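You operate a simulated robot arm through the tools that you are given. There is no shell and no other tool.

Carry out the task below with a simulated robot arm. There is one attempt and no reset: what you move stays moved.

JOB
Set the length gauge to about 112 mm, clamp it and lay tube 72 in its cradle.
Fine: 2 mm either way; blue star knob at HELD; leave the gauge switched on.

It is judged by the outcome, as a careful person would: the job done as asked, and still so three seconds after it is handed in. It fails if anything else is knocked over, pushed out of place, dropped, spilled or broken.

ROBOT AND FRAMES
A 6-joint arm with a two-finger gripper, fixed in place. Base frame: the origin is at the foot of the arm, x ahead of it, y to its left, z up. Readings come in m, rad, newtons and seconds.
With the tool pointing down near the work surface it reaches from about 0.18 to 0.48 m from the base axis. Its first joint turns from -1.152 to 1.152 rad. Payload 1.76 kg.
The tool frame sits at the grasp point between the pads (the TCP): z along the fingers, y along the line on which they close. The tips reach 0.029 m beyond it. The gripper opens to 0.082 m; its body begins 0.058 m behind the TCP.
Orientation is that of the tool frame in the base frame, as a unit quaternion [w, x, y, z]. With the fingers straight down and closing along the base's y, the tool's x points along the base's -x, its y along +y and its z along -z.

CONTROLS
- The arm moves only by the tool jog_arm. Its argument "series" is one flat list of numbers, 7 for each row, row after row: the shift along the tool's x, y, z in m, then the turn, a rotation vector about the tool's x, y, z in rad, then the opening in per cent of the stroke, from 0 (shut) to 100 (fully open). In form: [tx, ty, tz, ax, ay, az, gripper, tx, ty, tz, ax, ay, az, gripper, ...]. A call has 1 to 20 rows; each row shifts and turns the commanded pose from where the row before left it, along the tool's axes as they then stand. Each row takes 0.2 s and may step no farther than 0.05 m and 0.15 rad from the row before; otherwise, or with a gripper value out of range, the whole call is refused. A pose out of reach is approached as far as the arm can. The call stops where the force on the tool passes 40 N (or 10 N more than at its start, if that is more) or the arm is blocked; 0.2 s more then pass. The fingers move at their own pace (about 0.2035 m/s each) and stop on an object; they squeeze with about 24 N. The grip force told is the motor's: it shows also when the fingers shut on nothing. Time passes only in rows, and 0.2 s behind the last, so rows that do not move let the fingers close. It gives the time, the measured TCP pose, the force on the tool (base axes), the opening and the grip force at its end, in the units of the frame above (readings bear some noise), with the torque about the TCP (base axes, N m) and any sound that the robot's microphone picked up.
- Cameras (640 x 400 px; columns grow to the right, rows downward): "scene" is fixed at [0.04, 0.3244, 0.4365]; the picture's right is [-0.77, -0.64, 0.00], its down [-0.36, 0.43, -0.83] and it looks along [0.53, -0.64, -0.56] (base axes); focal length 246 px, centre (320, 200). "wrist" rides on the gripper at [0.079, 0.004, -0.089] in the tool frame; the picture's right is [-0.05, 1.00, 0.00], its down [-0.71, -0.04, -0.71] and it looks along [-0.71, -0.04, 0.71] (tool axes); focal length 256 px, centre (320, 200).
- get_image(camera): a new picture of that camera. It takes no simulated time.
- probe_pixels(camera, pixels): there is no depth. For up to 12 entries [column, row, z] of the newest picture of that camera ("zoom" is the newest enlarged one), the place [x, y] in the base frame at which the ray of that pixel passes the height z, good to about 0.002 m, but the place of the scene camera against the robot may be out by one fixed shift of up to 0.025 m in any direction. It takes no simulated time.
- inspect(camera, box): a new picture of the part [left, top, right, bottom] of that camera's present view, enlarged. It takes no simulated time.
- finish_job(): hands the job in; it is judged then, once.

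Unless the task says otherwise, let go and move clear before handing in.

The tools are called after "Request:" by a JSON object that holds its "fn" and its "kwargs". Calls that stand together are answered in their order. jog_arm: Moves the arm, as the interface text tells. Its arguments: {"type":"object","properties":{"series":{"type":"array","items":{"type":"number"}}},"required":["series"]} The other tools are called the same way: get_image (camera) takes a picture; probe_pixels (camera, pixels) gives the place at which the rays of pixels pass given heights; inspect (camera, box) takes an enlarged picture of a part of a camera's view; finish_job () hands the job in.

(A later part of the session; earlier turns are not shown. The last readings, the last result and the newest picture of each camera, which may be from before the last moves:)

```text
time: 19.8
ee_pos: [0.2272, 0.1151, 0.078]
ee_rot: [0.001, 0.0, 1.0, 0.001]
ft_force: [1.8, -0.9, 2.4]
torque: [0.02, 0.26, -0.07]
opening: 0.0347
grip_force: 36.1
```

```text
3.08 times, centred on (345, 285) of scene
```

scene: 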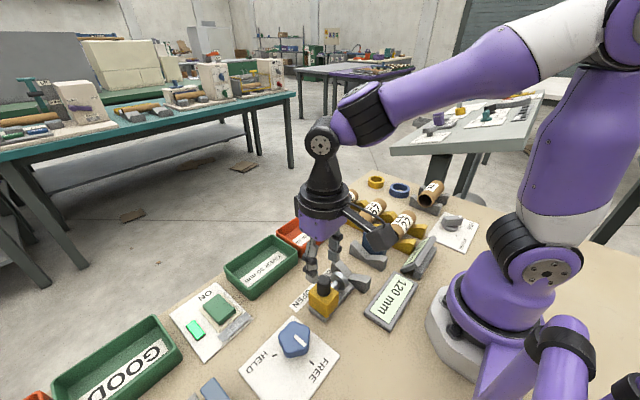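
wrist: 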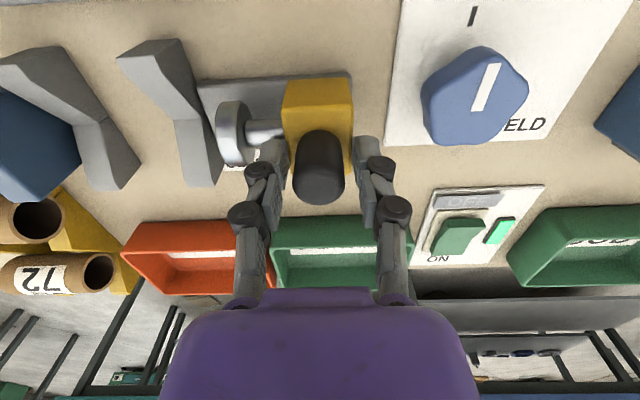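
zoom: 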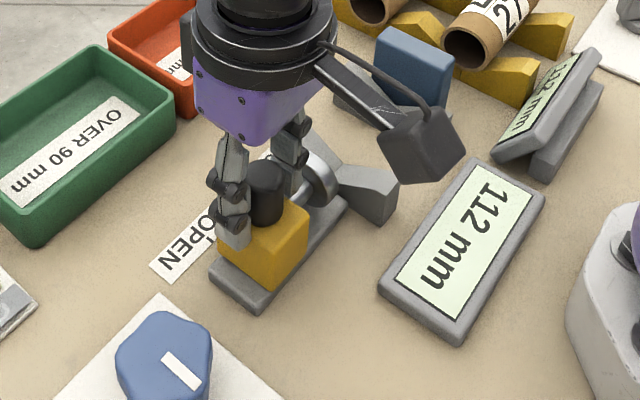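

The display reads 112 mm with almost no residual force. I'll open the fingers and check whether it stays.

Request:
{"fn": "jog_arm", "kwargs": {"series": [0, 0, 0, 0, 0, 0, 48, 0, 0, 0, 0, 0, 0, 55, 0, 0, 0, 0, 0, 0, 55]}}

Request:
{"fn": "inspect", "kwargs": {"camera": "scene", "box": [270, 220, 420, 350]}}

```text
time: 20.6
ee_pos: [0.2267, 0.1138, 0.0782]
ee_rot: [0.001, 0.001, 1.0, 0.0]
ft_force: [-0.2, -0.8, 0.1]
torque: [0.0, 0.01, -0.02]
opening: 0.0452
grip_force: 0.1
```

```text
3.08 times, centred on (345, 285) of scene
```

zoom: 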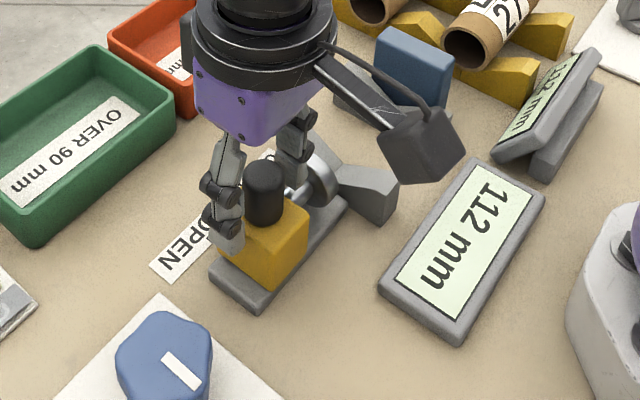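

It stays at 112 mm after release. I'll lift straight up, then move to the blue star knob.

Request:
{"fn": "jog_arm", "kwargs": {"series": [0, 0, -0.02, 0, 0, 0, 55, 0, 0, -0.04, 0, 0, 0, 55, 0, 0, -0.02, 0, 0, 0, 55]}}

Request:
{"fn": "inspect", "kwargs": {"camera": "scene", "box": [230, 220, 420, 400]}}

Request:
{"fn": "get_image", "kwargs": {"camera": "wrist"}}

```text
time: 21.4
ee_pos: [0.226, 0.1126, 0.1575]
ee_rot: [0.001, 0.0, 1.0, 0.0]
ft_force: [-0.1, -0.5, 0.2]
torque: [0.04, 0.0, -0.02]
opening: 0.045
grip_force: 0.0
```

```text
2.22 times, centred on (325, 310) of scene
```

zoom: 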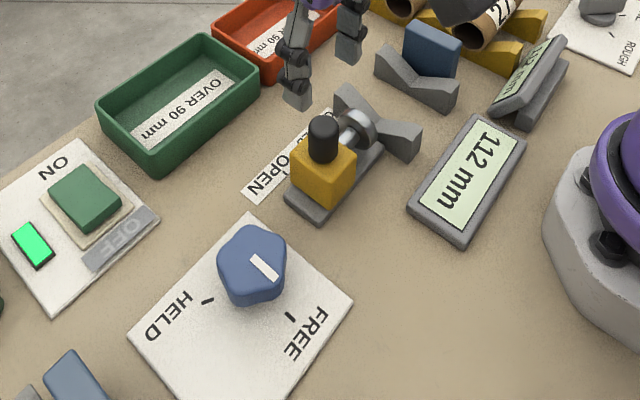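

```text
taken
```

wrist: 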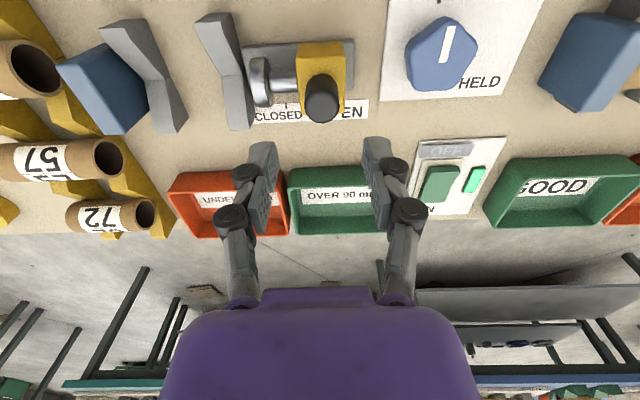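

Gauge reads 112 mm and the knob points to FREE. I'll move above the blue knob with fingers fully open and measure it.

Request:
{"fn": "jog_arm", "kwargs": {"series": [0.009, 0.047, 0, 0, 0, 0, 100, 0.009, 0.0465, 0, 0, 0, 0, 100, 0, 0, 0, 0, 0, 0, 100]}}

Request:
{"fn": "get_image", "kwargs": {"camera": "wrist"}}

Request:
{"fn": "inspect", "kwargs": {"camera": "wrist", "box": [220, 20, 420, 150]}}

```text
time: 22.2
ee_pos: [0.2094, 0.205, 0.1574]
ee_rot: [0.0, 0.0, 1.0, 0.0]
ft_force: [0.5, -0.2, -0.5]
torque: [0.01, 0.01, 0.01]
opening: 0.082
grip_force: 0.0
```

```text
taken
```

wrist: 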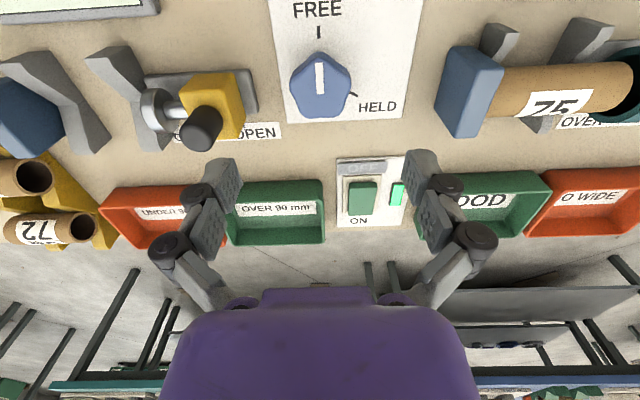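

```text
3.08 times, centred on (320, 85) of wrist
```

zoom: 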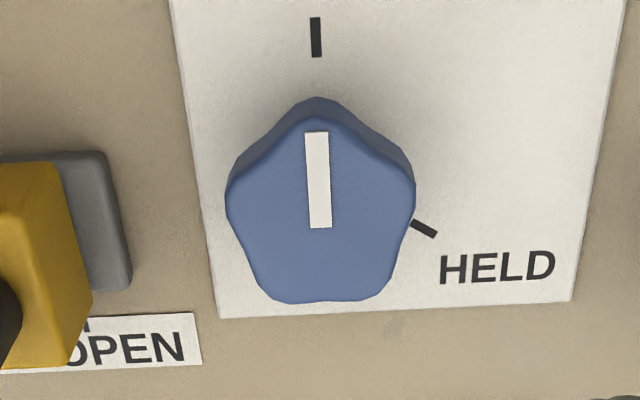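

The knob top is centred at about (320,92) px, right beneath the TCP, a five-lobed knob ~45 mm across. I'll probe the FREE and HELD ticks to get the turning angle.

Request:
{"fn": "probe_pixels", "kwargs": {"camera": "wrist", "pixels": [[318.7, 32.1, 0.003], [353.8, 94.4, 0.003], [320.3, 92, 0.04], [320.3, 92, 0.05], [318.5, 61, 0.045], [319.9, 94, 0.045], [291, 84, 0.045], [350, 84, 0.045]]}}

```text
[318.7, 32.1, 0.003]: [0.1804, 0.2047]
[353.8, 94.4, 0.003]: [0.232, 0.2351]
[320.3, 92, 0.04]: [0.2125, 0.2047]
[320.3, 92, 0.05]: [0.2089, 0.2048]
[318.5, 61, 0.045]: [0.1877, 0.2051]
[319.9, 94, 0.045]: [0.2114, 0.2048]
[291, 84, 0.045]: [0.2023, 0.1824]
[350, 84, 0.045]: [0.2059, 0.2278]
```

The FREE tick lies at 180° and HELD at about 60° (base frame), so the knob must turn about 120° clockwise seen from above (+z about the tool). I'll pre-rotate the gripper −54° above the knob.

Request:
{"fn": "jog_arm", "kwargs": {"series": [-0.003, 0, 0, 0, 0, 0, 100, 0, 0, 0, 0, 0, -0.1346, 100, 0, 0, 0, 0, 0, -0.1346, 100, 0, 0, 0, 0, 0, -0.1346, 100, 0, 0, 0, 0, 0, -0.1346, 100, 0, 0, 0, 0, 0, -0.1346, 100, 0, 0, 0, 0, 0, -0.1346, 100, 0, 0, 0, 0, 0, -0.1346, 100, 0, 0, 0, 0, 0, 0, 100]}}

Request:
{"fn": "get_image", "kwargs": {"camera": "wrist"}}

Request:
{"fn": "get_image", "kwargs": {"camera": "scene"}}

```text
time: 24.2
ee_pos: [0.2116, 0.2082, 0.1571]
ee_rot: [0.0, -0.454, 0.891, -0.001]
ft_force: [0.4, -0.3, -1.0]
torque: [-0.03, -0.02, 0.0]
opening: 0.0821
grip_force: 0.1
```

```text
taken
```

wrist: 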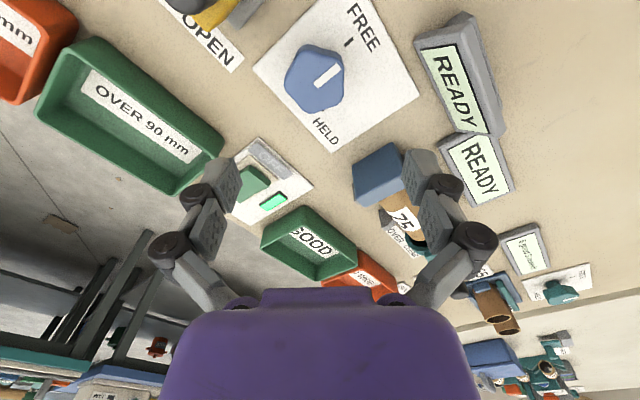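

```text
taken
```

scene: 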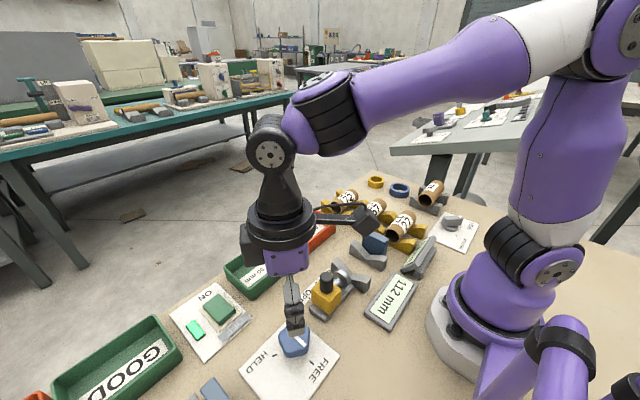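

The −54° rotation works. I'll zoom on the knob in this view to refine its centre.

Request:
{"fn": "inspect", "kwargs": {"camera": "wrist", "box": [230, 10, 430, 150]}}

Request:
{"fn": "probe_pixels", "kwargs": {"camera": "wrist", "pixels": [[314, 78, 0.03], [314, 78, 0.037], [314, 78, 0.045], [348, 43, 0.003], [314, 108, 0.003]]}}

```text
2.86 times, centred on (330, 80) of wrist
```

zoom: 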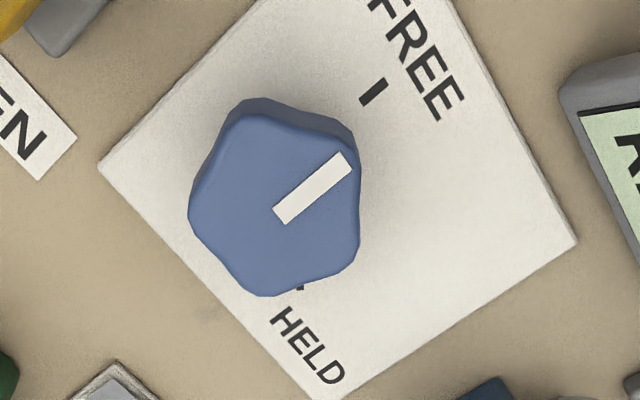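

```text
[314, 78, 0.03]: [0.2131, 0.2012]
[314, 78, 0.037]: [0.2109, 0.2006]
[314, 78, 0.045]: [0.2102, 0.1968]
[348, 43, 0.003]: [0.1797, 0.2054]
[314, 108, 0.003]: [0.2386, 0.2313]
```

The knob's centre is about 4–5 mm in −y of the measured TCP. I'll correct this and descend partway, then re-check alignment.

Request:
{"fn": "jog_arm", "kwargs": {"series": [0.003, -0.0024, 0, 0, 0, 0, 100, 0, 0, 0.03, 0, 0, 0, 100, 0, 0, 0.03, 0, 0, 0, 100, 0, 0, 0.01, 0, 0, 0, 100, 0, 0, 0, 0, 0, 0, 100]}}

Request:
{"fn": "get_image", "kwargs": {"camera": "wrist"}}

```text
time: 25.4
ee_pos: [0.2125, 0.2037, 0.0866]
ee_rot: [0.001, -0.454, 0.891, -0.001]
ft_force: [0.4, 0.7, -0.6]
torque: [0.02, 0.0, 0.01]
opening: 0.0819
grip_force: 0.2
```

```text
taken
```

wrist: 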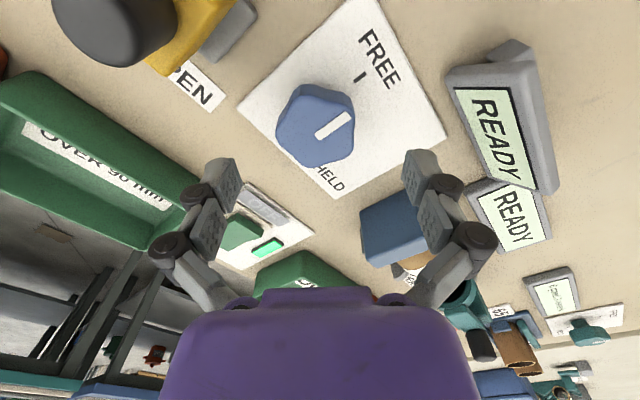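

Nearly centred: knob at about (315,127) versus the axis at (320,130). I'll zoom to correct the last couple of mm.

Request:
{"fn": "inspect", "kwargs": {"camera": "wrist", "box": [220, 60, 420, 190]}}

Request:
{"fn": "probe_pixels", "kwargs": {"camera": "wrist", "pixels": [[315, 127, 0.035], [315, 127, 0.04]]}}

```text
3.08 times, centred on (320, 125) of wrist
```

zoom: 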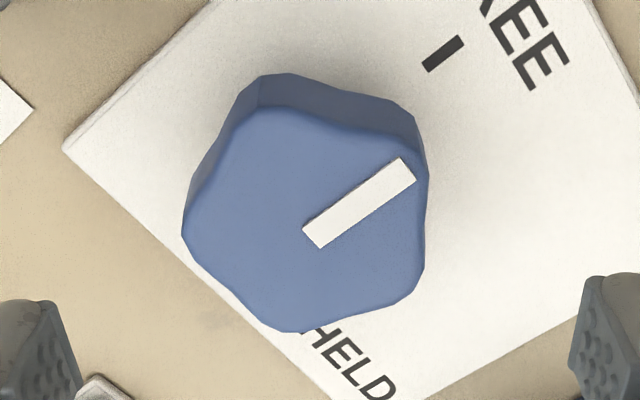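

```text
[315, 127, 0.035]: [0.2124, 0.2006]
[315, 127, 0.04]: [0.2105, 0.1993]
```

The top-face centre works out at (318,131), within ~1–2 mm of the tool axis. I'll descend around the knob to TCP z≈0.042.

Request:
{"fn": "jog_arm", "kwargs": {"series": [0, -0.001, 0.02, 0, 0, 0, 100, 0, 0, 0.015, 0, 0, 0, 100, 0, 0, 0.009, 0, 0, 0, 100, 0, 0, 0, 0, 0, 0, 100]}}

Request:
{"fn": "get_image", "kwargs": {"camera": "wrist"}}

Request:
{"fn": "get_image", "kwargs": {"camera": "scene"}}

```text
time: 26.4
ee_pos: [0.2124, 0.2037, 0.0433]
ee_rot: [0.001, -0.454, 0.891, -0.001]
ft_force: [-0.5, 0.2, 0.8]
torque: [0.03, 0.0, -0.01]
opening: 0.0819
grip_force: 0.1
```

```text
taken
```

wrist: 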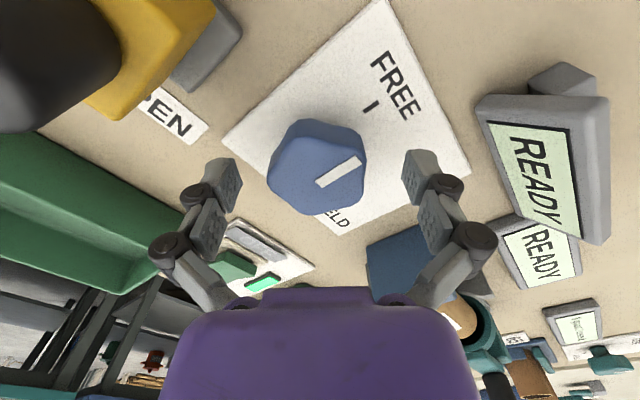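

```text
taken
```

scene: 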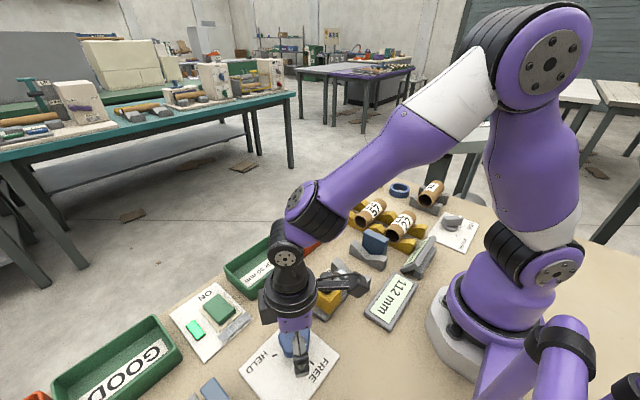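

The fingers straddle the knob and nothing is touching. I'll close the fingers on it.

Request:
{"fn": "jog_arm", "kwargs": {"series": [0, 0, 0, 0, 0, 0, 70, 0, 0, 0, 0, 0, 0, 60, 0, 0, 0, 0, 0, 0, 50, 0, 0, 0, 0, 0, 0, 30, 0, 0, 0, 0, 0, 0, 20]}}

Request:
{"fn": "get_image", "kwargs": {"camera": "wrist"}}

```text
time: 27.6
ee_pos: [0.2139, 0.203, 0.0443]
ee_rot: [0.0, -0.452, 0.892, -0.001]
ft_force: [11.9, -12.1, 5.7]
torque: [-0.19, -0.15, -0.06]
opening: 0.0442
grip_force: 36.0
```

```text
taken
```

wrist: 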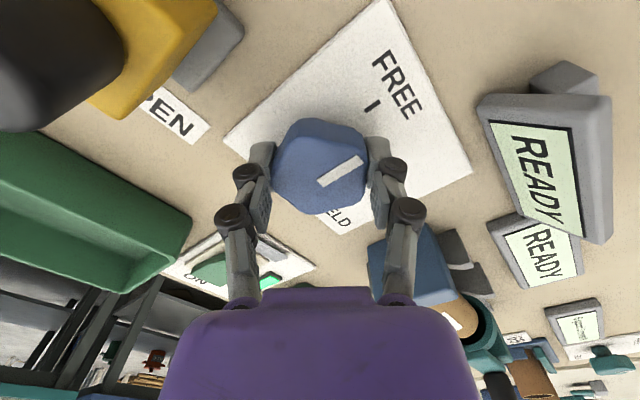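

The grip is on at 44 mm with ~17 N lateral load along the tool's −y. I'll relieve 1.5 mm and start turning clockwise.

Request:
{"fn": "jog_arm", "kwargs": {"series": [0, -0.0015, 0, 0, 0, 0, 20, 0, 0, 0, 0, 0, 0.08, 20, 0, 0, 0, 0, 0, 0.08, 20, 0, 0, 0, 0, 0, 0.08, 20]}}

Request:
{"fn": "get_image", "kwargs": {"camera": "wrist"}}

```text
time: 28.6
ee_pos: [0.2133, 0.2034, 0.0439]
ee_rot: [0.001, -0.343, 0.939, 0.001]
ft_force: [16.2, 10.9, -29.1]
torque: [0.52, -0.69, 0.04]
opening: 0.0439
grip_force: 36.7
```

```text
taken
```

wrist: 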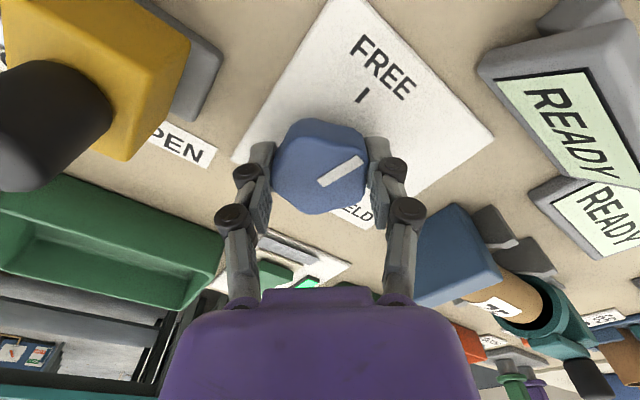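

The knob turns with the gripper (pointer now rotated against the FREE tick). There is −29 N in z, so I'll lower 1 mm and continue turning.

Request:
{"fn": "jog_arm", "kwargs": {"series": [0, 0, 0.001, 0, 0, 0, 20, 0, 0, 0, 0, 0, 0.08, 20, 0, 0, 0, 0, 0, 0.08, 20, 0, 0, 0, 0, 0, 0.08, 20]}}

```text
time: 29.6
ee_pos: [0.2133, 0.2037, 0.0437]
ee_rot: [-0.001, -0.23, 0.973, 0.002]
ft_force: [-16.2, 23.2, 23.8]
torque: [0.78, 0.4, 0.1]
opening: 0.0444
grip_force: 35.9
```

Now at yaw −27° with ~28 N along tool +y and 24 N up; relieving 1.5 mm in y and 1 mm up, then continuing.

Request:
{"fn": "jog_arm", "kwargs": {"series": [0, 0.0015, -0.001, 0, 0, 0, 20, 0, 0, 0, 0, 0, 0.08, 20, 0, 0, 0, 0, 0, 0.08, 20, 0, 0, 0, 0, 0, 0.08, 20]}}

Request:
{"fn": "get_image", "kwargs": {"camera": "wrist"}}

```text
time: 30.6
ee_pos: [0.2128, 0.205, 0.0436]
ee_rot: [0.0, -0.112, 0.994, 0.001]
ft_force: [-16.6, 20.9, 4.2]
torque: [0.1, 1.1, 0.05]
opening: 0.0443
grip_force: 36.3
```

```text
taken
```

wrist: 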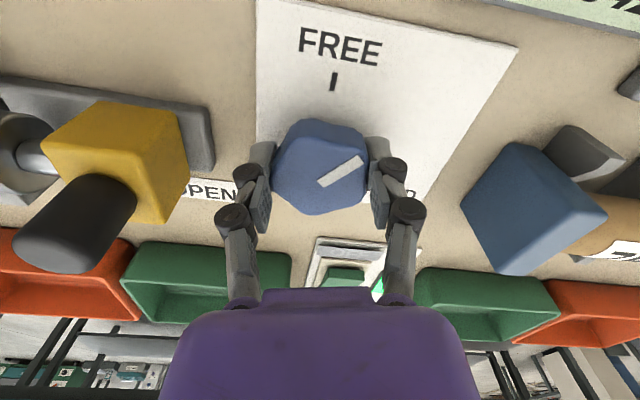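

Yaw −13°, knob following steadily. I'll relieve 1.5 mm in tool +y and continue turning.

Request:
{"fn": "jog_arm", "kwargs": {"series": [0.0005, 0.0015, 0, 0, 0, 0, 20, 0, 0, 0, 0, 0, 0.08, 20, 0, 0, 0, 0, 0, 0.08, 20, 0, 0, 0, 0, 0, 0.08, 20, 0, 0, 0, 0, 0, 0.06, 20]}}

```text
time: 31.8
ee_pos: [0.2136, 0.2054, 0.0422]
ee_rot: [0.0, 0.04, 0.999, -0.001]
ft_force: [-13.6, 3.6, -8.9]
torque: [-0.31, 0.41, 0.04]
opening: 0.044
grip_force: 36.1
```

Yaw +4.6°, loads small. Continuing.

Request:
{"fn": "jog_arm", "kwargs": {"series": [0.001, 0, 0, 0, 0, 0, 20, 0, 0, 0, 0, 0, 0.08, 20, 0, 0, 0, 0, 0, 0.08, 20, 0, 0, 0, 0, 0, 0.08, 20, 0, 0, 0, 0, 0, 0.08, 20]}}

Request:
{"fn": "get_image", "kwargs": {"camera": "wrist"}}

```text
time: 32.6
ee_pos: [0.214, 0.2059, 0.0438]
ee_rot: [0.003, 0.114, 0.993, 0.001]
ft_force: [2.8, 1.1, -3.8]
torque: [-0.11, 0.3, -0.01]
opening: 0.0441
grip_force: 35.6
stopped in row 4: the force on the tool passed its limit at 43 N (the readings are from after the stop); the commanded pose is now the measured one
```

```text
taken
```

wrist: 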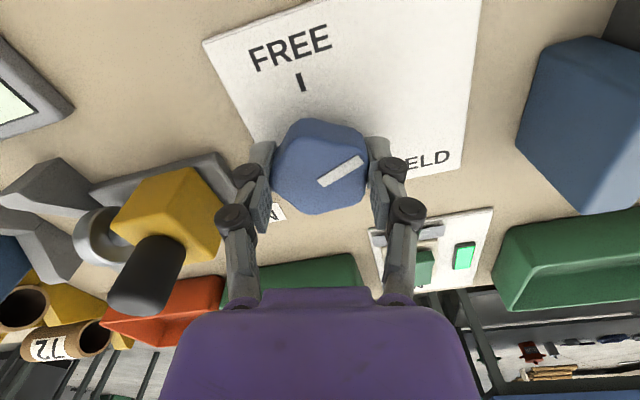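

It stopped at 43 N in row 4 (yaw +13°), and the load has since relaxed with the knob still firmly gripped. I'll continue in smaller turns.

Request:
{"fn": "jog_arm", "kwargs": {"series": [0, 0, 0, 0, 0, 0.05, 20, 0, 0, 0, 0, 0, 0.05, 20, 0, 0, 0, 0, 0, 0.05, 20, 0, 0, 0, 0, 0, 0.05, 20]}}

```text
time: 33.6
ee_pos: [0.2132, 0.2053, 0.0439]
ee_rot: [0.005, 0.214, 0.977, 0.002]
ft_force: [4.5, 1.7, 9.1]
torque: [-0.49, -0.73, 0.02]
opening: 0.0441
grip_force: 35.9
```

Yaw +24.7°, forces small. Continuing.

Request:
{"fn": "jog_arm", "kwargs": {"series": [0, 0, 0, 0, 0, 0.05, 20, 0, 0, 0, 0, 0, 0.05, 20, 0, 0, 0, 0, 0, 0.05, 20, 0, 0, 0, 0, 0, 0.05, 20, 0, 0, 0, 0, 0, 0.05, 20]}}

Request:
{"fn": "get_image", "kwargs": {"camera": "wrist"}}

```text
time: 34.8
ee_pos: [0.2125, 0.2052, 0.0424]
ee_rot: [0.004, 0.333, 0.943, 0.003]
ft_force: [15.6, 6.5, -4.2]
torque: [-0.56, -1.09, 0.06]
opening: 0.0441
grip_force: 35.6
```

```text
taken
```

wrist: 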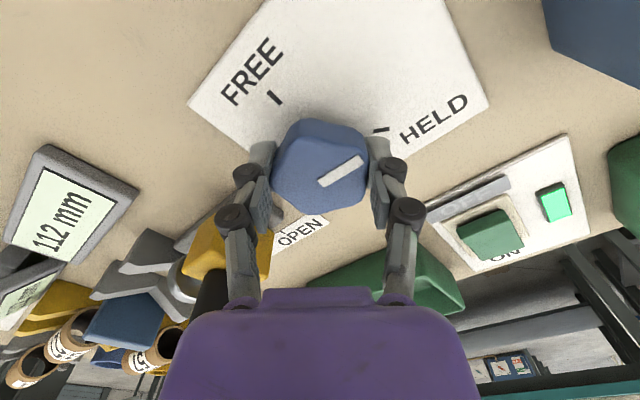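

Rotated ~93° so far; display still 112 mm, HELD tick at (380,130) is getting near the pointer direction. Continuing.

Request:
{"fn": "jog_arm", "kwargs": {"series": [0.0005, 0, 0, 0, 0, 0.05, 20, 0, 0, 0, 0, 0, 0.05, 20, 0, 0, 0, 0, 0, 0.05, 20, 0, 0, 0, 0, 0, 0.05, 20, 0, 0, 0, 0, 0, 0.05, 20]}}

Request:
{"fn": "get_image", "kwargs": {"camera": "wrist"}}

Request:
{"fn": "inspect", "kwargs": {"camera": "scene", "box": [230, 240, 430, 400]}}

```text
time: 35.7
ee_pos: [0.2142, 0.2058, 0.0435]
ee_rot: [0.005, 0.407, 0.914, 0.004]
ft_force: [3.0, 2.6, -3.4]
torque: [-0.13, 0.27, 0.0]
opening: 0.0442
grip_force: 36.1
stopped in row 4: the force on the tool passed its limit at 44 N (the readings are from after the stop); the commanded pose is now the measured one
```

```text
taken
```

wrist: 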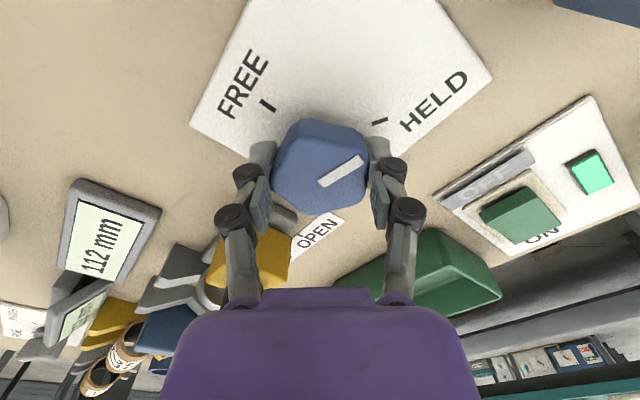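

```text
2.50 times, centred on (330, 320) of scene
```

zoom: 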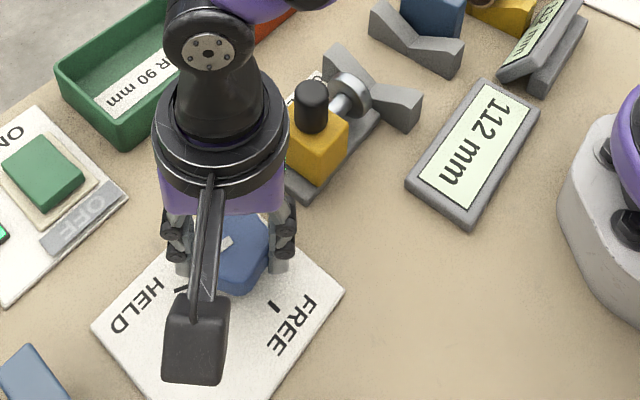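

Rotated ~102° (yaw +48°), display still 112 mm; about 18–20° remain. Continuing gently.

Request:
{"fn": "jog_arm", "kwargs": {"series": [0, 0, 0, 0, 0, 0.05, 20, 0, 0, 0, 0, 0, 0.05, 20, 0, 0, 0, 0, 0, 0.05, 20, 0, 0, 0, 0, 0, 0.05, 20]}}

Request:
{"fn": "inspect", "kwargs": {"camera": "wrist", "box": [220, 60, 460, 220]}}

```text
time: 36.7
ee_pos: [0.2137, 0.2065, 0.0429]
ee_rot: [0.005, 0.497, 0.868, 0.006]
ft_force: [8.5, 12.5, -23.1]
torque: [0.64, 0.21, 0.0]
opening: 0.044
grip_force: 36.3
```

```text
2.50 times, centred on (340, 140) of wrist
```

zoom: 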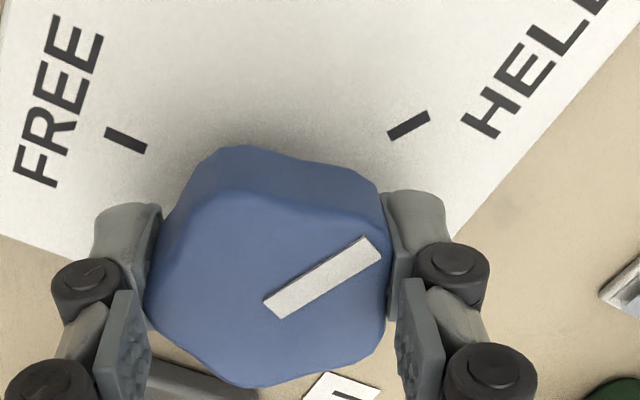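

Rotated ~114°; comparing slopes, pointer (≈30°) versus HELD tick (≈23°) in the zoom means ~7–8° remain. I'll turn 0.12 rad more with a little z relief.

Request:
{"fn": "jog_arm", "kwargs": {"series": [0, 0, 0.001, 0, 0, 0, 20, 0, 0, 0, 0, 0, 0.04, 20, 0, 0, 0, 0, 0, 0.04, 20, 0, 0, 0, 0, 0, 0.04, 20, 0, 0, 0, 0, 0, 0, 20]}}

Request:
{"fn": "inspect", "kwargs": {"camera": "wrist", "box": [220, 60, 460, 220]}}

```text
time: 37.9
ee_pos: [0.2151, 0.2069, 0.0417]
ee_rot: [0.004, 0.547, 0.837, 0.008]
ft_force: [6.2, 19.5, 6.9]
torque: [0.23, -0.04, 0.44]
opening: 0.0439
grip_force: 35.9
```

```text
2.50 times, centred on (340, 140) of wrist
```

zoom: 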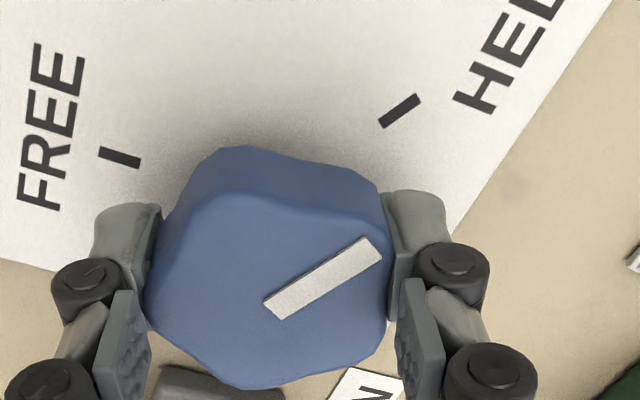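

Rotated ~120°; the tick slope now matches the pointer and a 0.44 N·m reaction torque shows the end stop. I'll release and check.

Request:
{"fn": "jog_arm", "kwargs": {"series": [0, 0, 0, 0, 0, 0, 65, 0, 0, 0, 0, 0, 0, 90, 0, 0, 0, 0, 0, 0, 90]}}

Request:
{"fn": "inspect", "kwargs": {"camera": "wrist", "box": [200, 40, 460, 240]}}

Request:
{"fn": "inspect", "kwargs": {"camera": "scene", "box": [230, 240, 430, 400]}}

```text
time: 38.7
ee_pos: [0.2137, 0.2056, 0.0428]
ee_rot: [0.004, 0.547, 0.837, 0.005]
ft_force: [0.8, 0.1, -0.1]
torque: [0.01, -0.02, 0.02]
opening: 0.0737
grip_force: 0.1
```

```text
2.00 times, centred on (330, 140) of wrist
```

zoom: 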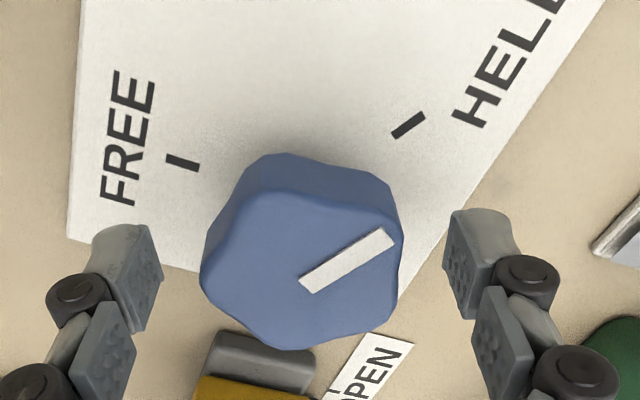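

```text
2.50 times, centred on (330, 320) of scene
```

zoom: 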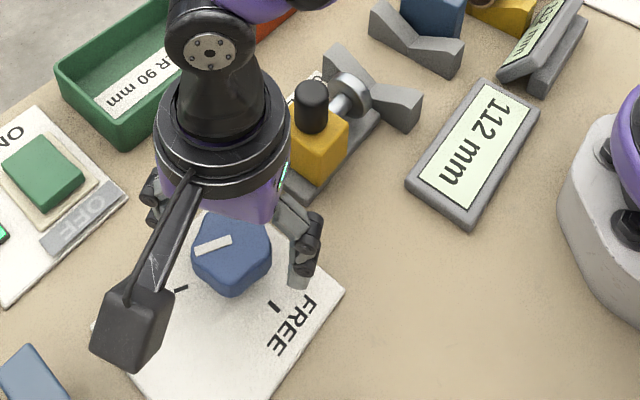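

The pointer now points toward the HELD tick, gauge at 112 mm. I'll lift straight up and rotate the tool back to look properly.

Request:
{"fn": "jog_arm", "kwargs": {"series": [0, 0, -0.03, 0, 0, 0, 100, 0, 0, -0.04, 0, 0, 0, 100, 0, 0, -0.04, 0, 0, 0, 100, 0, 0, 0, 0, 0, -0.1446, 100, 0, 0, 0, 0, 0, -0.1446, 100, 0, 0, 0, 0, 0, -0.1446, 100, 0, 0, 0, 0, 0, -0.1446, 100, 0, 0, 0, 0, 0, -0.1446, 100, 0, 0, 0, 0, 0, -0.1446, 100, 0, 0, 0, 0, 0, -0.1446, 100, 0, 0, 0, 0, 0, -0.1446, 100, 0, 0, 0, 0, 0, 0, 100]}}

Request:
{"fn": "inspect", "kwargs": {"camera": "wrist", "box": [220, 0, 440, 150]}}

Request:
{"fn": "get_image", "kwargs": {"camera": "scene"}}

```text
time: 41.3
ee_pos: [0.2115, 0.2068, 0.152]
ee_rot: [0.006, 0.0, 1.0, 0.002]
ft_force: [0.3, -0.4, -0.1]
torque: [0.0, 0.02, 0.04]
opening: 0.082
grip_force: 0.1
```

```text
2.67 times, centred on (330, 75) of wrist
```

zoom: 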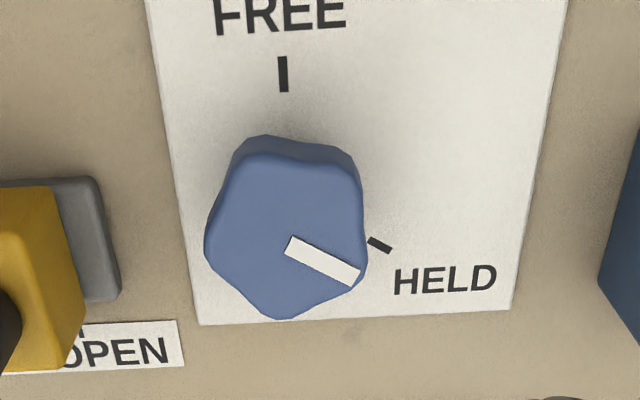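

```text
taken
```

scene: 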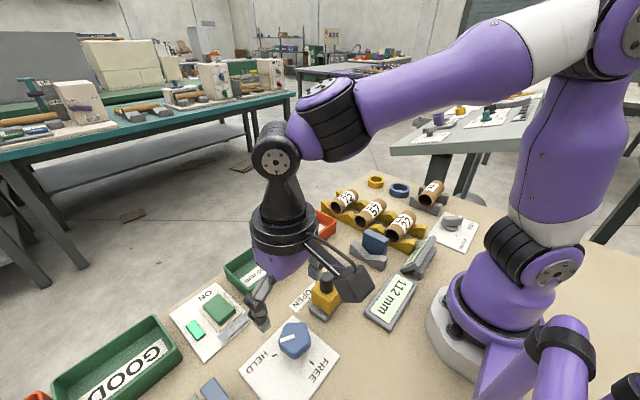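

The pointer line is now parallel to and aimed at the HELD tick; display reads 112 mm. Next, tube 72: I'll go up and over to get a good view of rack and cradle for measurement.

Request:
{"fn": "jog_arm", "kwargs": {"series": [0, 0, -0.04, 0, 0, 0, 100, 0, -0.045, 0, 0, 0, 0, 100, 0, -0.045, 0, 0, 0, 0, 100, 0, -0.045, 0, 0, 0, 0, 100, 0, -0.045, 0, 0, 0, 0, 100, 0, -0.045, 0, 0, 0, 0, 100, -0.03, 0, 0, 0, 0.15, 0, 0, 0, 0, 0, 0, 0.15, 0, 0]}}

Request:
{"fn": "get_image", "kwargs": {"camera": "wrist"}}

```text
time: 43.1
ee_pos: [0.2401, -0.0197, 0.1917]
ee_rot: [-0.143, 0.001, 0.99, 0.001]
ft_force: [0.5, -0.1, 0.1]
torque: [-0.01, -0.01, 0.02]
opening: 0.0
grip_force: 24.4
```

```text
taken
```

wrist: 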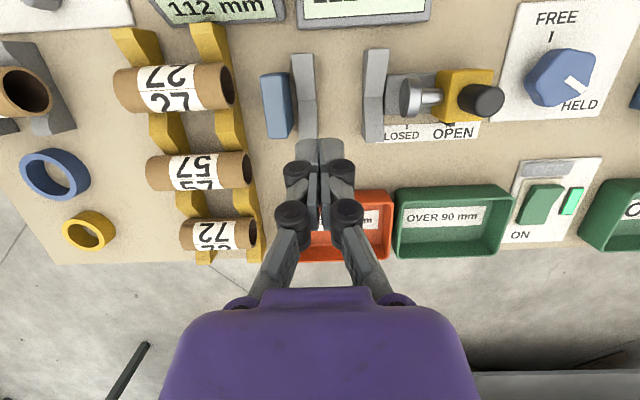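

Good view: tube 72 at (218,235), cradle between (305,95) and (375,95). I'll zoom and probe both.

Request:
{"fn": "inspect", "kwargs": {"camera": "wrist", "box": [120, 120, 280, 280]}}

Request:
{"fn": "inspect", "kwargs": {"camera": "wrist", "box": [250, 20, 450, 150]}}

Request:
{"fn": "probe_pixels", "kwargs": {"camera": "wrist", "pixels": [[181, 235, 0.04], [248, 235, 0.04], [181, 235, 0.05], [248, 235, 0.05], [291, 105, 0.04], [291, 105, 0.05], [401, 97, 0.04], [402, 97, 0.03], [308, 95, 0.02], [374, 95, 0.02], [262, 75, 0.05], [286, 72, 0.05]]}}

```text
2.50 times, centred on (200, 200) of wrist
```

zoom: 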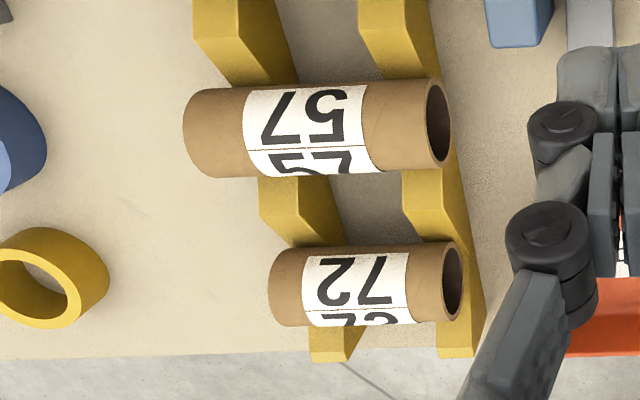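

```text
3.08 times, centred on (350, 85) of wrist
```

zoom: 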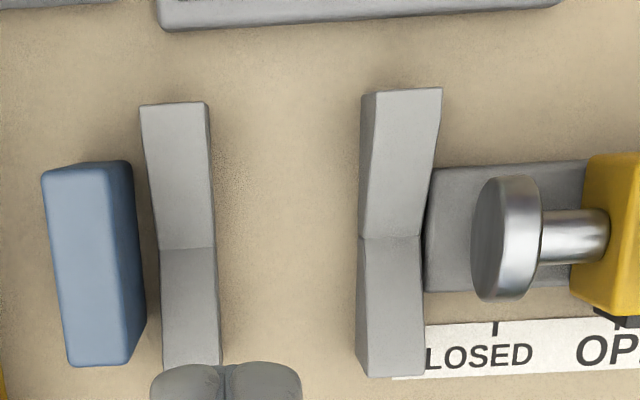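

```text
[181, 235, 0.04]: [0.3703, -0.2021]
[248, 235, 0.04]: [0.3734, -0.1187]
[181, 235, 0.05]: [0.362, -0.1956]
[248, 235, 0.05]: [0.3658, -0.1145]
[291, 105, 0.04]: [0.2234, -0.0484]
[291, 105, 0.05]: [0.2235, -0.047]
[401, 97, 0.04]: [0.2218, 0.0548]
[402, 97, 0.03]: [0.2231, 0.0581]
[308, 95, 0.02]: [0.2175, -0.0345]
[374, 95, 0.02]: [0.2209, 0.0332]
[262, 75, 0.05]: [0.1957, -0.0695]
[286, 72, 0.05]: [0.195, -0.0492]
```

Tube 72: about 83 mm long, ~39 mm diameter, axis near (0.373, −0.156, z≈0.037), lying along y. The stop face is at y≈−0.049 and anvil at ≈0.063. I'll probe the rack rails and V-block details too.

Request:
{"fn": "probe_pixels", "kwargs": {"camera": "wrist", "pixels": [[197, 262, 0.0], [211, 262, 0.0], [248, 262, 0.0], [263, 262, 0.0], [199, 257, 0.02], [213, 257, 0.02], [247, 255, 0.02], [261, 255, 0.02], [196, 180, 0.04], [236, 172, 0.04], [204, 268, 0.0]]}}

Request:
{"fn": "inspect", "kwargs": {"camera": "scene", "box": [310, 175, 430, 255]}}

Request:
{"fn": "inspect", "kwargs": {"camera": "scene", "box": [310, 220, 410, 320]}}

```text
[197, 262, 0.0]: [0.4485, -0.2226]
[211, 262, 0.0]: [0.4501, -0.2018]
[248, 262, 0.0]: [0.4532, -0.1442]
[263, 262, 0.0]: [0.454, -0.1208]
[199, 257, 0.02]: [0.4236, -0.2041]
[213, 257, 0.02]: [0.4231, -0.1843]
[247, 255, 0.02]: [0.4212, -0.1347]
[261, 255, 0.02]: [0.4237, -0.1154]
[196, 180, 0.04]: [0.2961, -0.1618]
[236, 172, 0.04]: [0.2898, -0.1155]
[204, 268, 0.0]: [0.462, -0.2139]
```

```text
5.00 times, centred on (370, 215) of scene
```

zoom: 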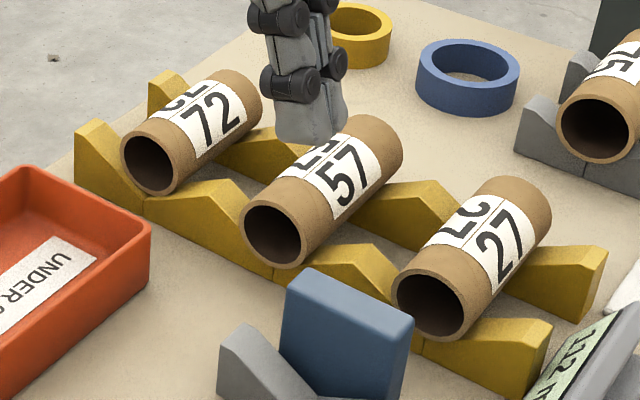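

```text
4.00 times, centred on (360, 270) of scene
```

zoom: 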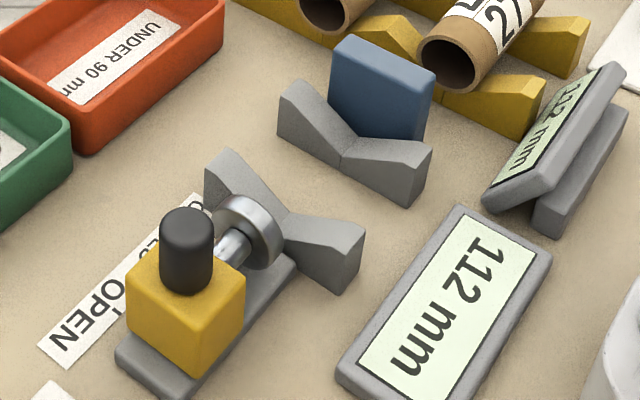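

The rails are at y≈−0.125 and −0.194, so the fingers (closing along x) can go down between them around y≈−0.157. I'll straighten the tool, go above tube 72 and yaw the gripper 90°.

Request:
{"fn": "jog_arm", "kwargs": {"series": [0, 0, 0, 0, -0.15, 0, 0, 0, 0, 0, 0, -0.15, 0, 0, -0.0333, -0.0343, 0, 0, 0, 0, 0, -0.0333, -0.0343, 0, 0, 0, 0, 0, -0.0333, -0.0343, 0, 0, 0, 0, 0, -0.0333, -0.0343, 0, 0, 0, 0, 0, 0, 0, 0.03, 0, 0, 0, 70, 0, 0, 0, 0, 0, 0, 70]}}

```text
time: 44.9
ee_pos: [0.3744, -0.1565, 0.1625]
ee_rot: [0.007, 0.002, 1.0, 0.002]
ft_force: [-0.4, 0.7, 0.0]
torque: [0.02, 0.0, 0.01]
opening: 0.0574
grip_force: 0.0
```

Above tube 72 at (0.374, −0.1565, 0.1625). Now yawing the gripper by +90°.

Request:
{"fn": "jog_arm", "kwargs": {"series": [0, 0, 0, 0, 0, 0.1428, 70, 0, 0, 0, 0, 0, 0.1428, 70, 0, 0, 0, 0, 0, 0.1428, 70, 0, 0, 0, 0, 0, 0.1428, 70, 0, 0, 0, 0, 0, 0.1428, 70, 0, 0, 0, 0, 0, 0.1428, 70, 0, 0, 0, 0, 0, 0.1428, 70, 0, 0, 0, 0, 0, 0.1428, 70, 0, 0, 0, 0, 0, 0.1428, 70, 0, 0, 0, 0, 0, 0.1428, 70, 0, 0, 0, 0, 0, 0.1428, 70, 0, 0, 0, 0, 0, 0, 70]}}

Request:
{"fn": "get_image", "kwargs": {"camera": "wrist"}}

Request:
{"fn": "get_image", "kwargs": {"camera": "scene"}}

```text
time: 47.5
ee_pos: [0.3754, -0.156, 0.1634]
ee_rot: [0.003, 0.708, 0.706, 0.005]
ft_force: [-0.2, -0.3, 0.4]
torque: [0.02, -0.02, -0.01]
opening: 0.0574
grip_force: 0.2
```

```text
taken
```

wrist: 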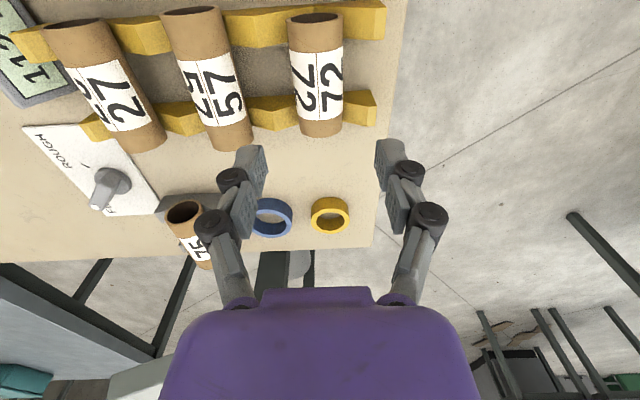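

```text
taken
```

scene: 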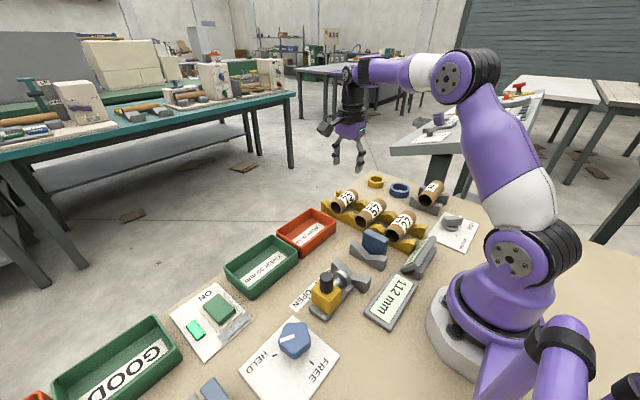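

Tube 72 lies right under the tool axis (column ~318). I'll zoom and probe its ends and sides.

Request:
{"fn": "inspect", "kwargs": {"camera": "wrist", "box": [220, 0, 420, 160]}}

Request:
{"fn": "probe_pixels", "kwargs": {"camera": "wrist", "pixels": [[315, 18, 0.037], [320, 132, 0.037], [315, 18, 0.05], [320, 132, 0.05], [291, 80, 0.037], [345, 80, 0.037], [254, 80, 0.037], [224, 80, 0.04]]}}

```text
2.50 times, centred on (320, 80) of wrist
```

zoom: 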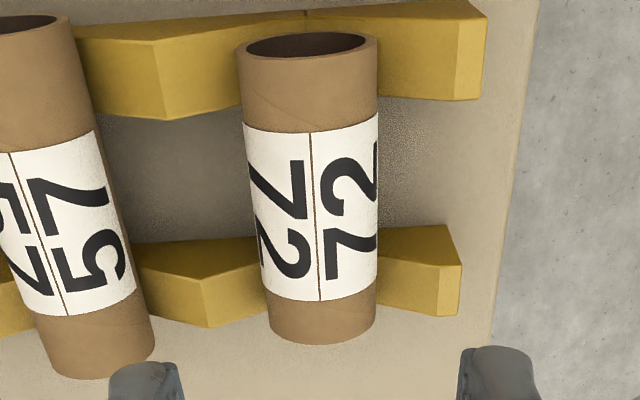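

```text
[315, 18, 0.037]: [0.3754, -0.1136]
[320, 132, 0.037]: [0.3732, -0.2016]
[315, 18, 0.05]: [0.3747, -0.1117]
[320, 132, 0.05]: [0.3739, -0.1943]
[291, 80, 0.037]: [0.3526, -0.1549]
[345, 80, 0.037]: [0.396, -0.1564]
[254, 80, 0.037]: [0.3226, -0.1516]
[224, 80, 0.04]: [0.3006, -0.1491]
```

Tube 72 spans y≈−0.195…−0.113 at x≈0.374, ~41 mm wide; the gap between rails centres near y≈−0.151. I'll open to 75 %, align, and descend to z≈0.10.

Request:
{"fn": "jog_arm", "kwargs": {"series": [0.005, -0.001, 0, 0, 0, 0, 75, 0, 0, 0.03, 0, 0, 0, 75, 0, 0, 0.03, 0, 0, 0, 75, 0, 0, 0, 0, 0, 0, 75]}}

Request:
{"fn": "get_image", "kwargs": {"camera": "wrist"}}

Request:
{"fn": "inspect", "kwargs": {"camera": "scene", "box": [310, 150, 430, 250]}}

```text
time: 48.5
ee_pos: [0.3744, -0.1517, 0.102]
ee_rot: [0.003, 0.707, 0.707, 0.005]
ft_force: [0.8, 0.1, -0.3]
torque: [0.01, 0.02, -0.02]
opening: 0.0616
grip_force: 0.1
```

```text
taken
```

wrist: 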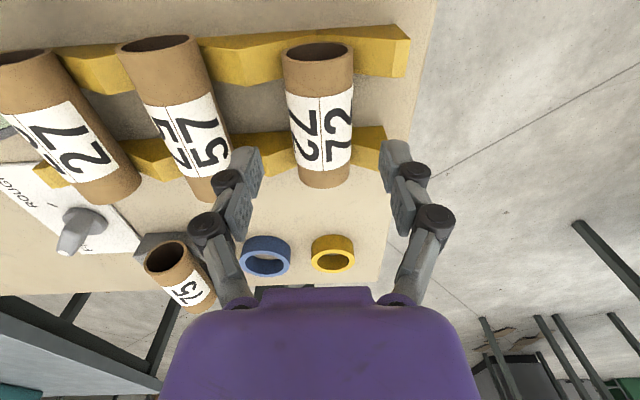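

```text
4.00 times, centred on (370, 200) of scene
```

zoom: 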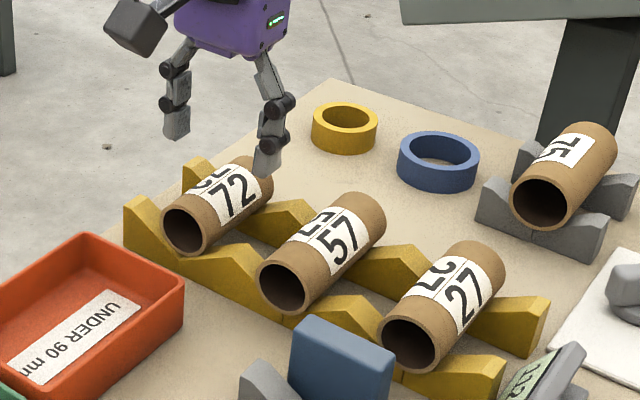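

Alignment is good: pads at columns 262 and 383 around the tube at ~320. Descending to TCP z≈0.046 in steps.

Request:
{"fn": "jog_arm", "kwargs": {"series": [0, 0, 0.02, 0, 0, 0, 75, 0, 0, 0.02, 0, 0, 0, 75, 0, 0, 0.015, 0, 0, 0, 75, 0, 0, 0, 0, 0, 0, 75]}}

Request:
{"fn": "get_image", "kwargs": {"camera": "wrist"}}

Request:
{"fn": "inspect", "kwargs": {"camera": "scene", "box": [310, 150, 430, 250]}}

```text
time: 49.5
ee_pos: [0.376, -0.1525, 0.0479]
ee_rot: [0.004, 0.707, 0.707, 0.006]
ft_force: [0.0, 0.2, 0.2]
torque: [0.0, 0.01, 0.03]
opening: 0.0613
grip_force: 0.1
```

```text
taken
```

wrist: 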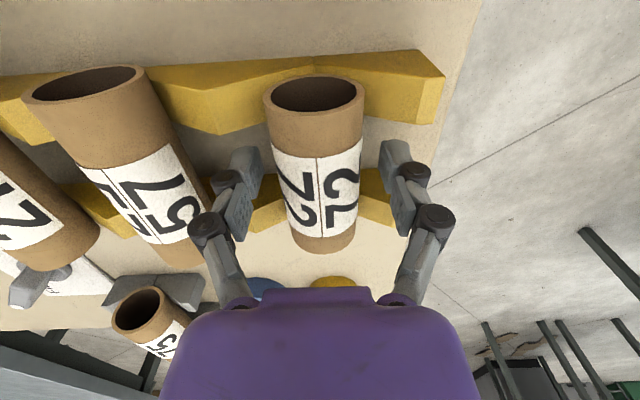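

```text
4.00 times, centred on (370, 200) of scene
```

zoom: 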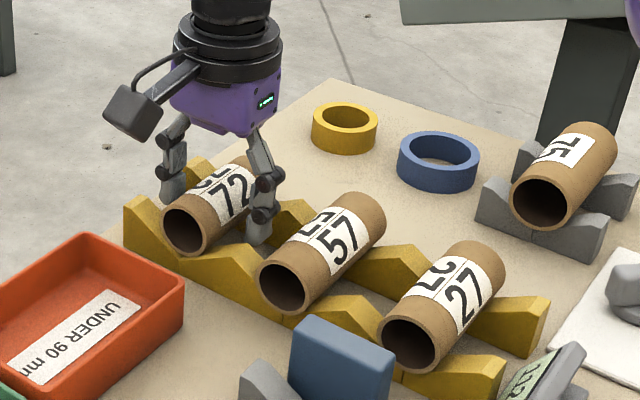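

The fingers straddle tube 72 with no contact. I'll lower 3 mm more and close.

Request:
{"fn": "jog_arm", "kwargs": {"series": [0, 0, 0.003, 0, 0, 0, 75, 0, 0, 0, 0, 0, 0, 65, 0, 0, 0, 0, 0, 0, 55, 0, 0, 0, 0, 0, 0, 45, 0, 0, 0, 0, 0, 0, 30, 0, 0, 0, 0, 0, 0, 30]}}

Request:
{"fn": "get_image", "kwargs": {"camera": "wrist"}}

```text
time: 50.9
ee_pos: [0.3739, -0.1516, 0.0423]
ee_rot: [0.004, 0.708, 0.706, 0.006]
ft_force: [-0.1, -0.4, 0.4]
torque: [-0.02, -0.04, 0.02]
opening: 0.0378
grip_force: 24.0
```

```text
taken
```

wrist: 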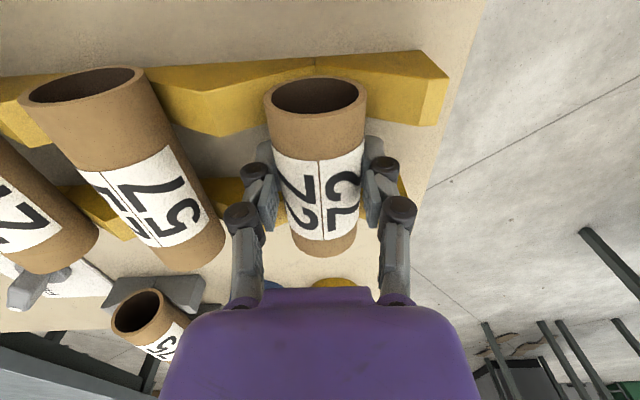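

Tube 72 is gripped (opening 37.8 mm, 24 N). Lifting straight up.

Request:
{"fn": "jog_arm", "kwargs": {"series": [0, 0, -0.01, 0, 0, 0, 30, 0, 0, -0.02, 0, 0, 0, 30, 0, 0, -0.025, 0, 0, 0, 30, 0, 0, -0.025, 0, 0, 0, 30, 0, 0, -0.02, 0, 0, 0, 30, 0, 0, 0, 0, 0, 0, 30]}}

Request:
{"fn": "get_image", "kwargs": {"camera": "wrist"}}

Request:
{"fn": "get_image", "kwargs": {"camera": "scene"}}

```text
time: 52.3
ee_pos: [0.3749, -0.1536, 0.1476]
ee_rot: [0.003, 0.708, 0.706, 0.005]
ft_force: [0.0, 0.6, -0.1]
torque: [0.02, 0.0, -0.01]
opening: 0.0375
grip_force: 24.3
```

```text
taken
```

wrist: 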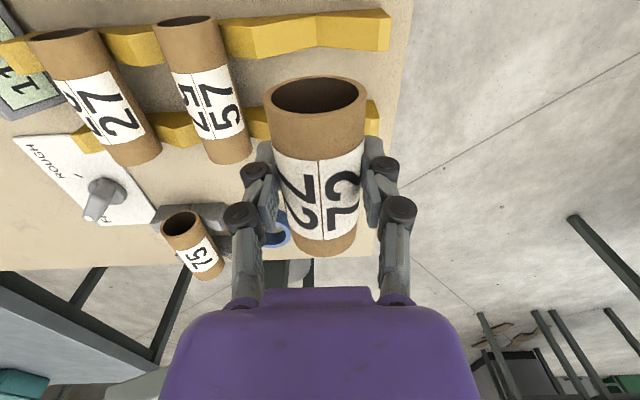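

```text
taken
```

scene: 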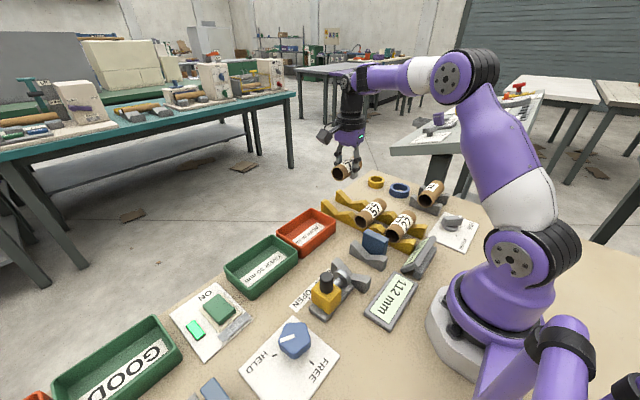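

Tube 72 is securely held, roughly centred in the grip. I'll carry it at height to above the gauge cradle, target TCP (0.2245, 0.003).

Request:
{"fn": "jog_arm", "kwargs": {"series": [0.0262, -0.025, 0, 0, 0, 0, 30, 0.0262, -0.025, 0, 0, 0, 0, 30, 0.0262, -0.025, 0, 0, 0, 0, 30, 0.0262, -0.025, 0, 0, 0, 0, 30, 0.0262, -0.025, 0, 0, 0, 0, 30, 0.0262, -0.025, 0, 0, 0, 0, 30, 0, 0, 0, 0, 0, 0, 30]}}

Request:
{"fn": "get_image", "kwargs": {"camera": "wrist"}}

Request:
{"fn": "get_image", "kwargs": {"camera": "scene"}}

```text
time: 53.9
ee_pos: [0.2245, 0.0068, 0.1453]
ee_rot: [0.003, 0.708, 0.706, 0.005]
ft_force: [0.2, -0.1, 0.3]
torque: [0.03, 0.03, -0.01]
opening: 0.0375
grip_force: 23.9
```

```text
taken
```

wrist: 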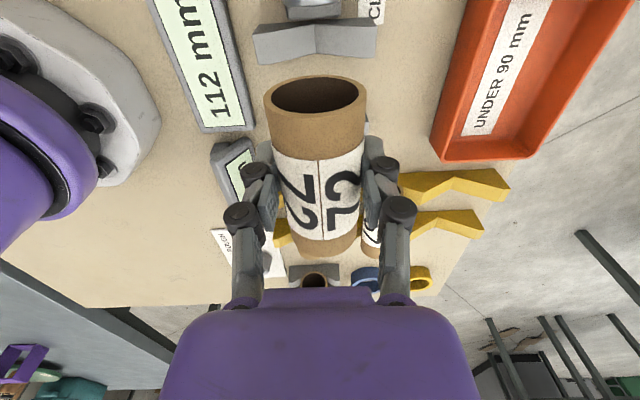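

```text
taken
```

scene: 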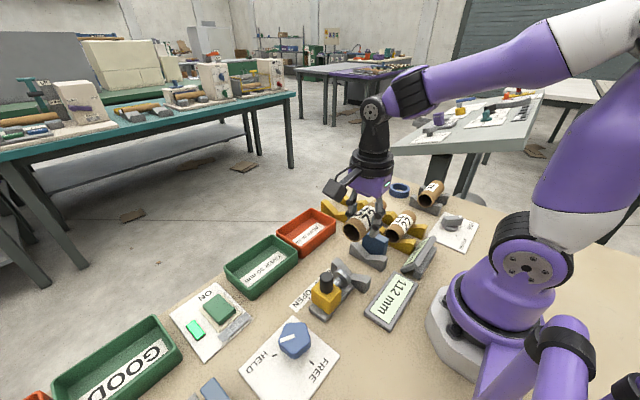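

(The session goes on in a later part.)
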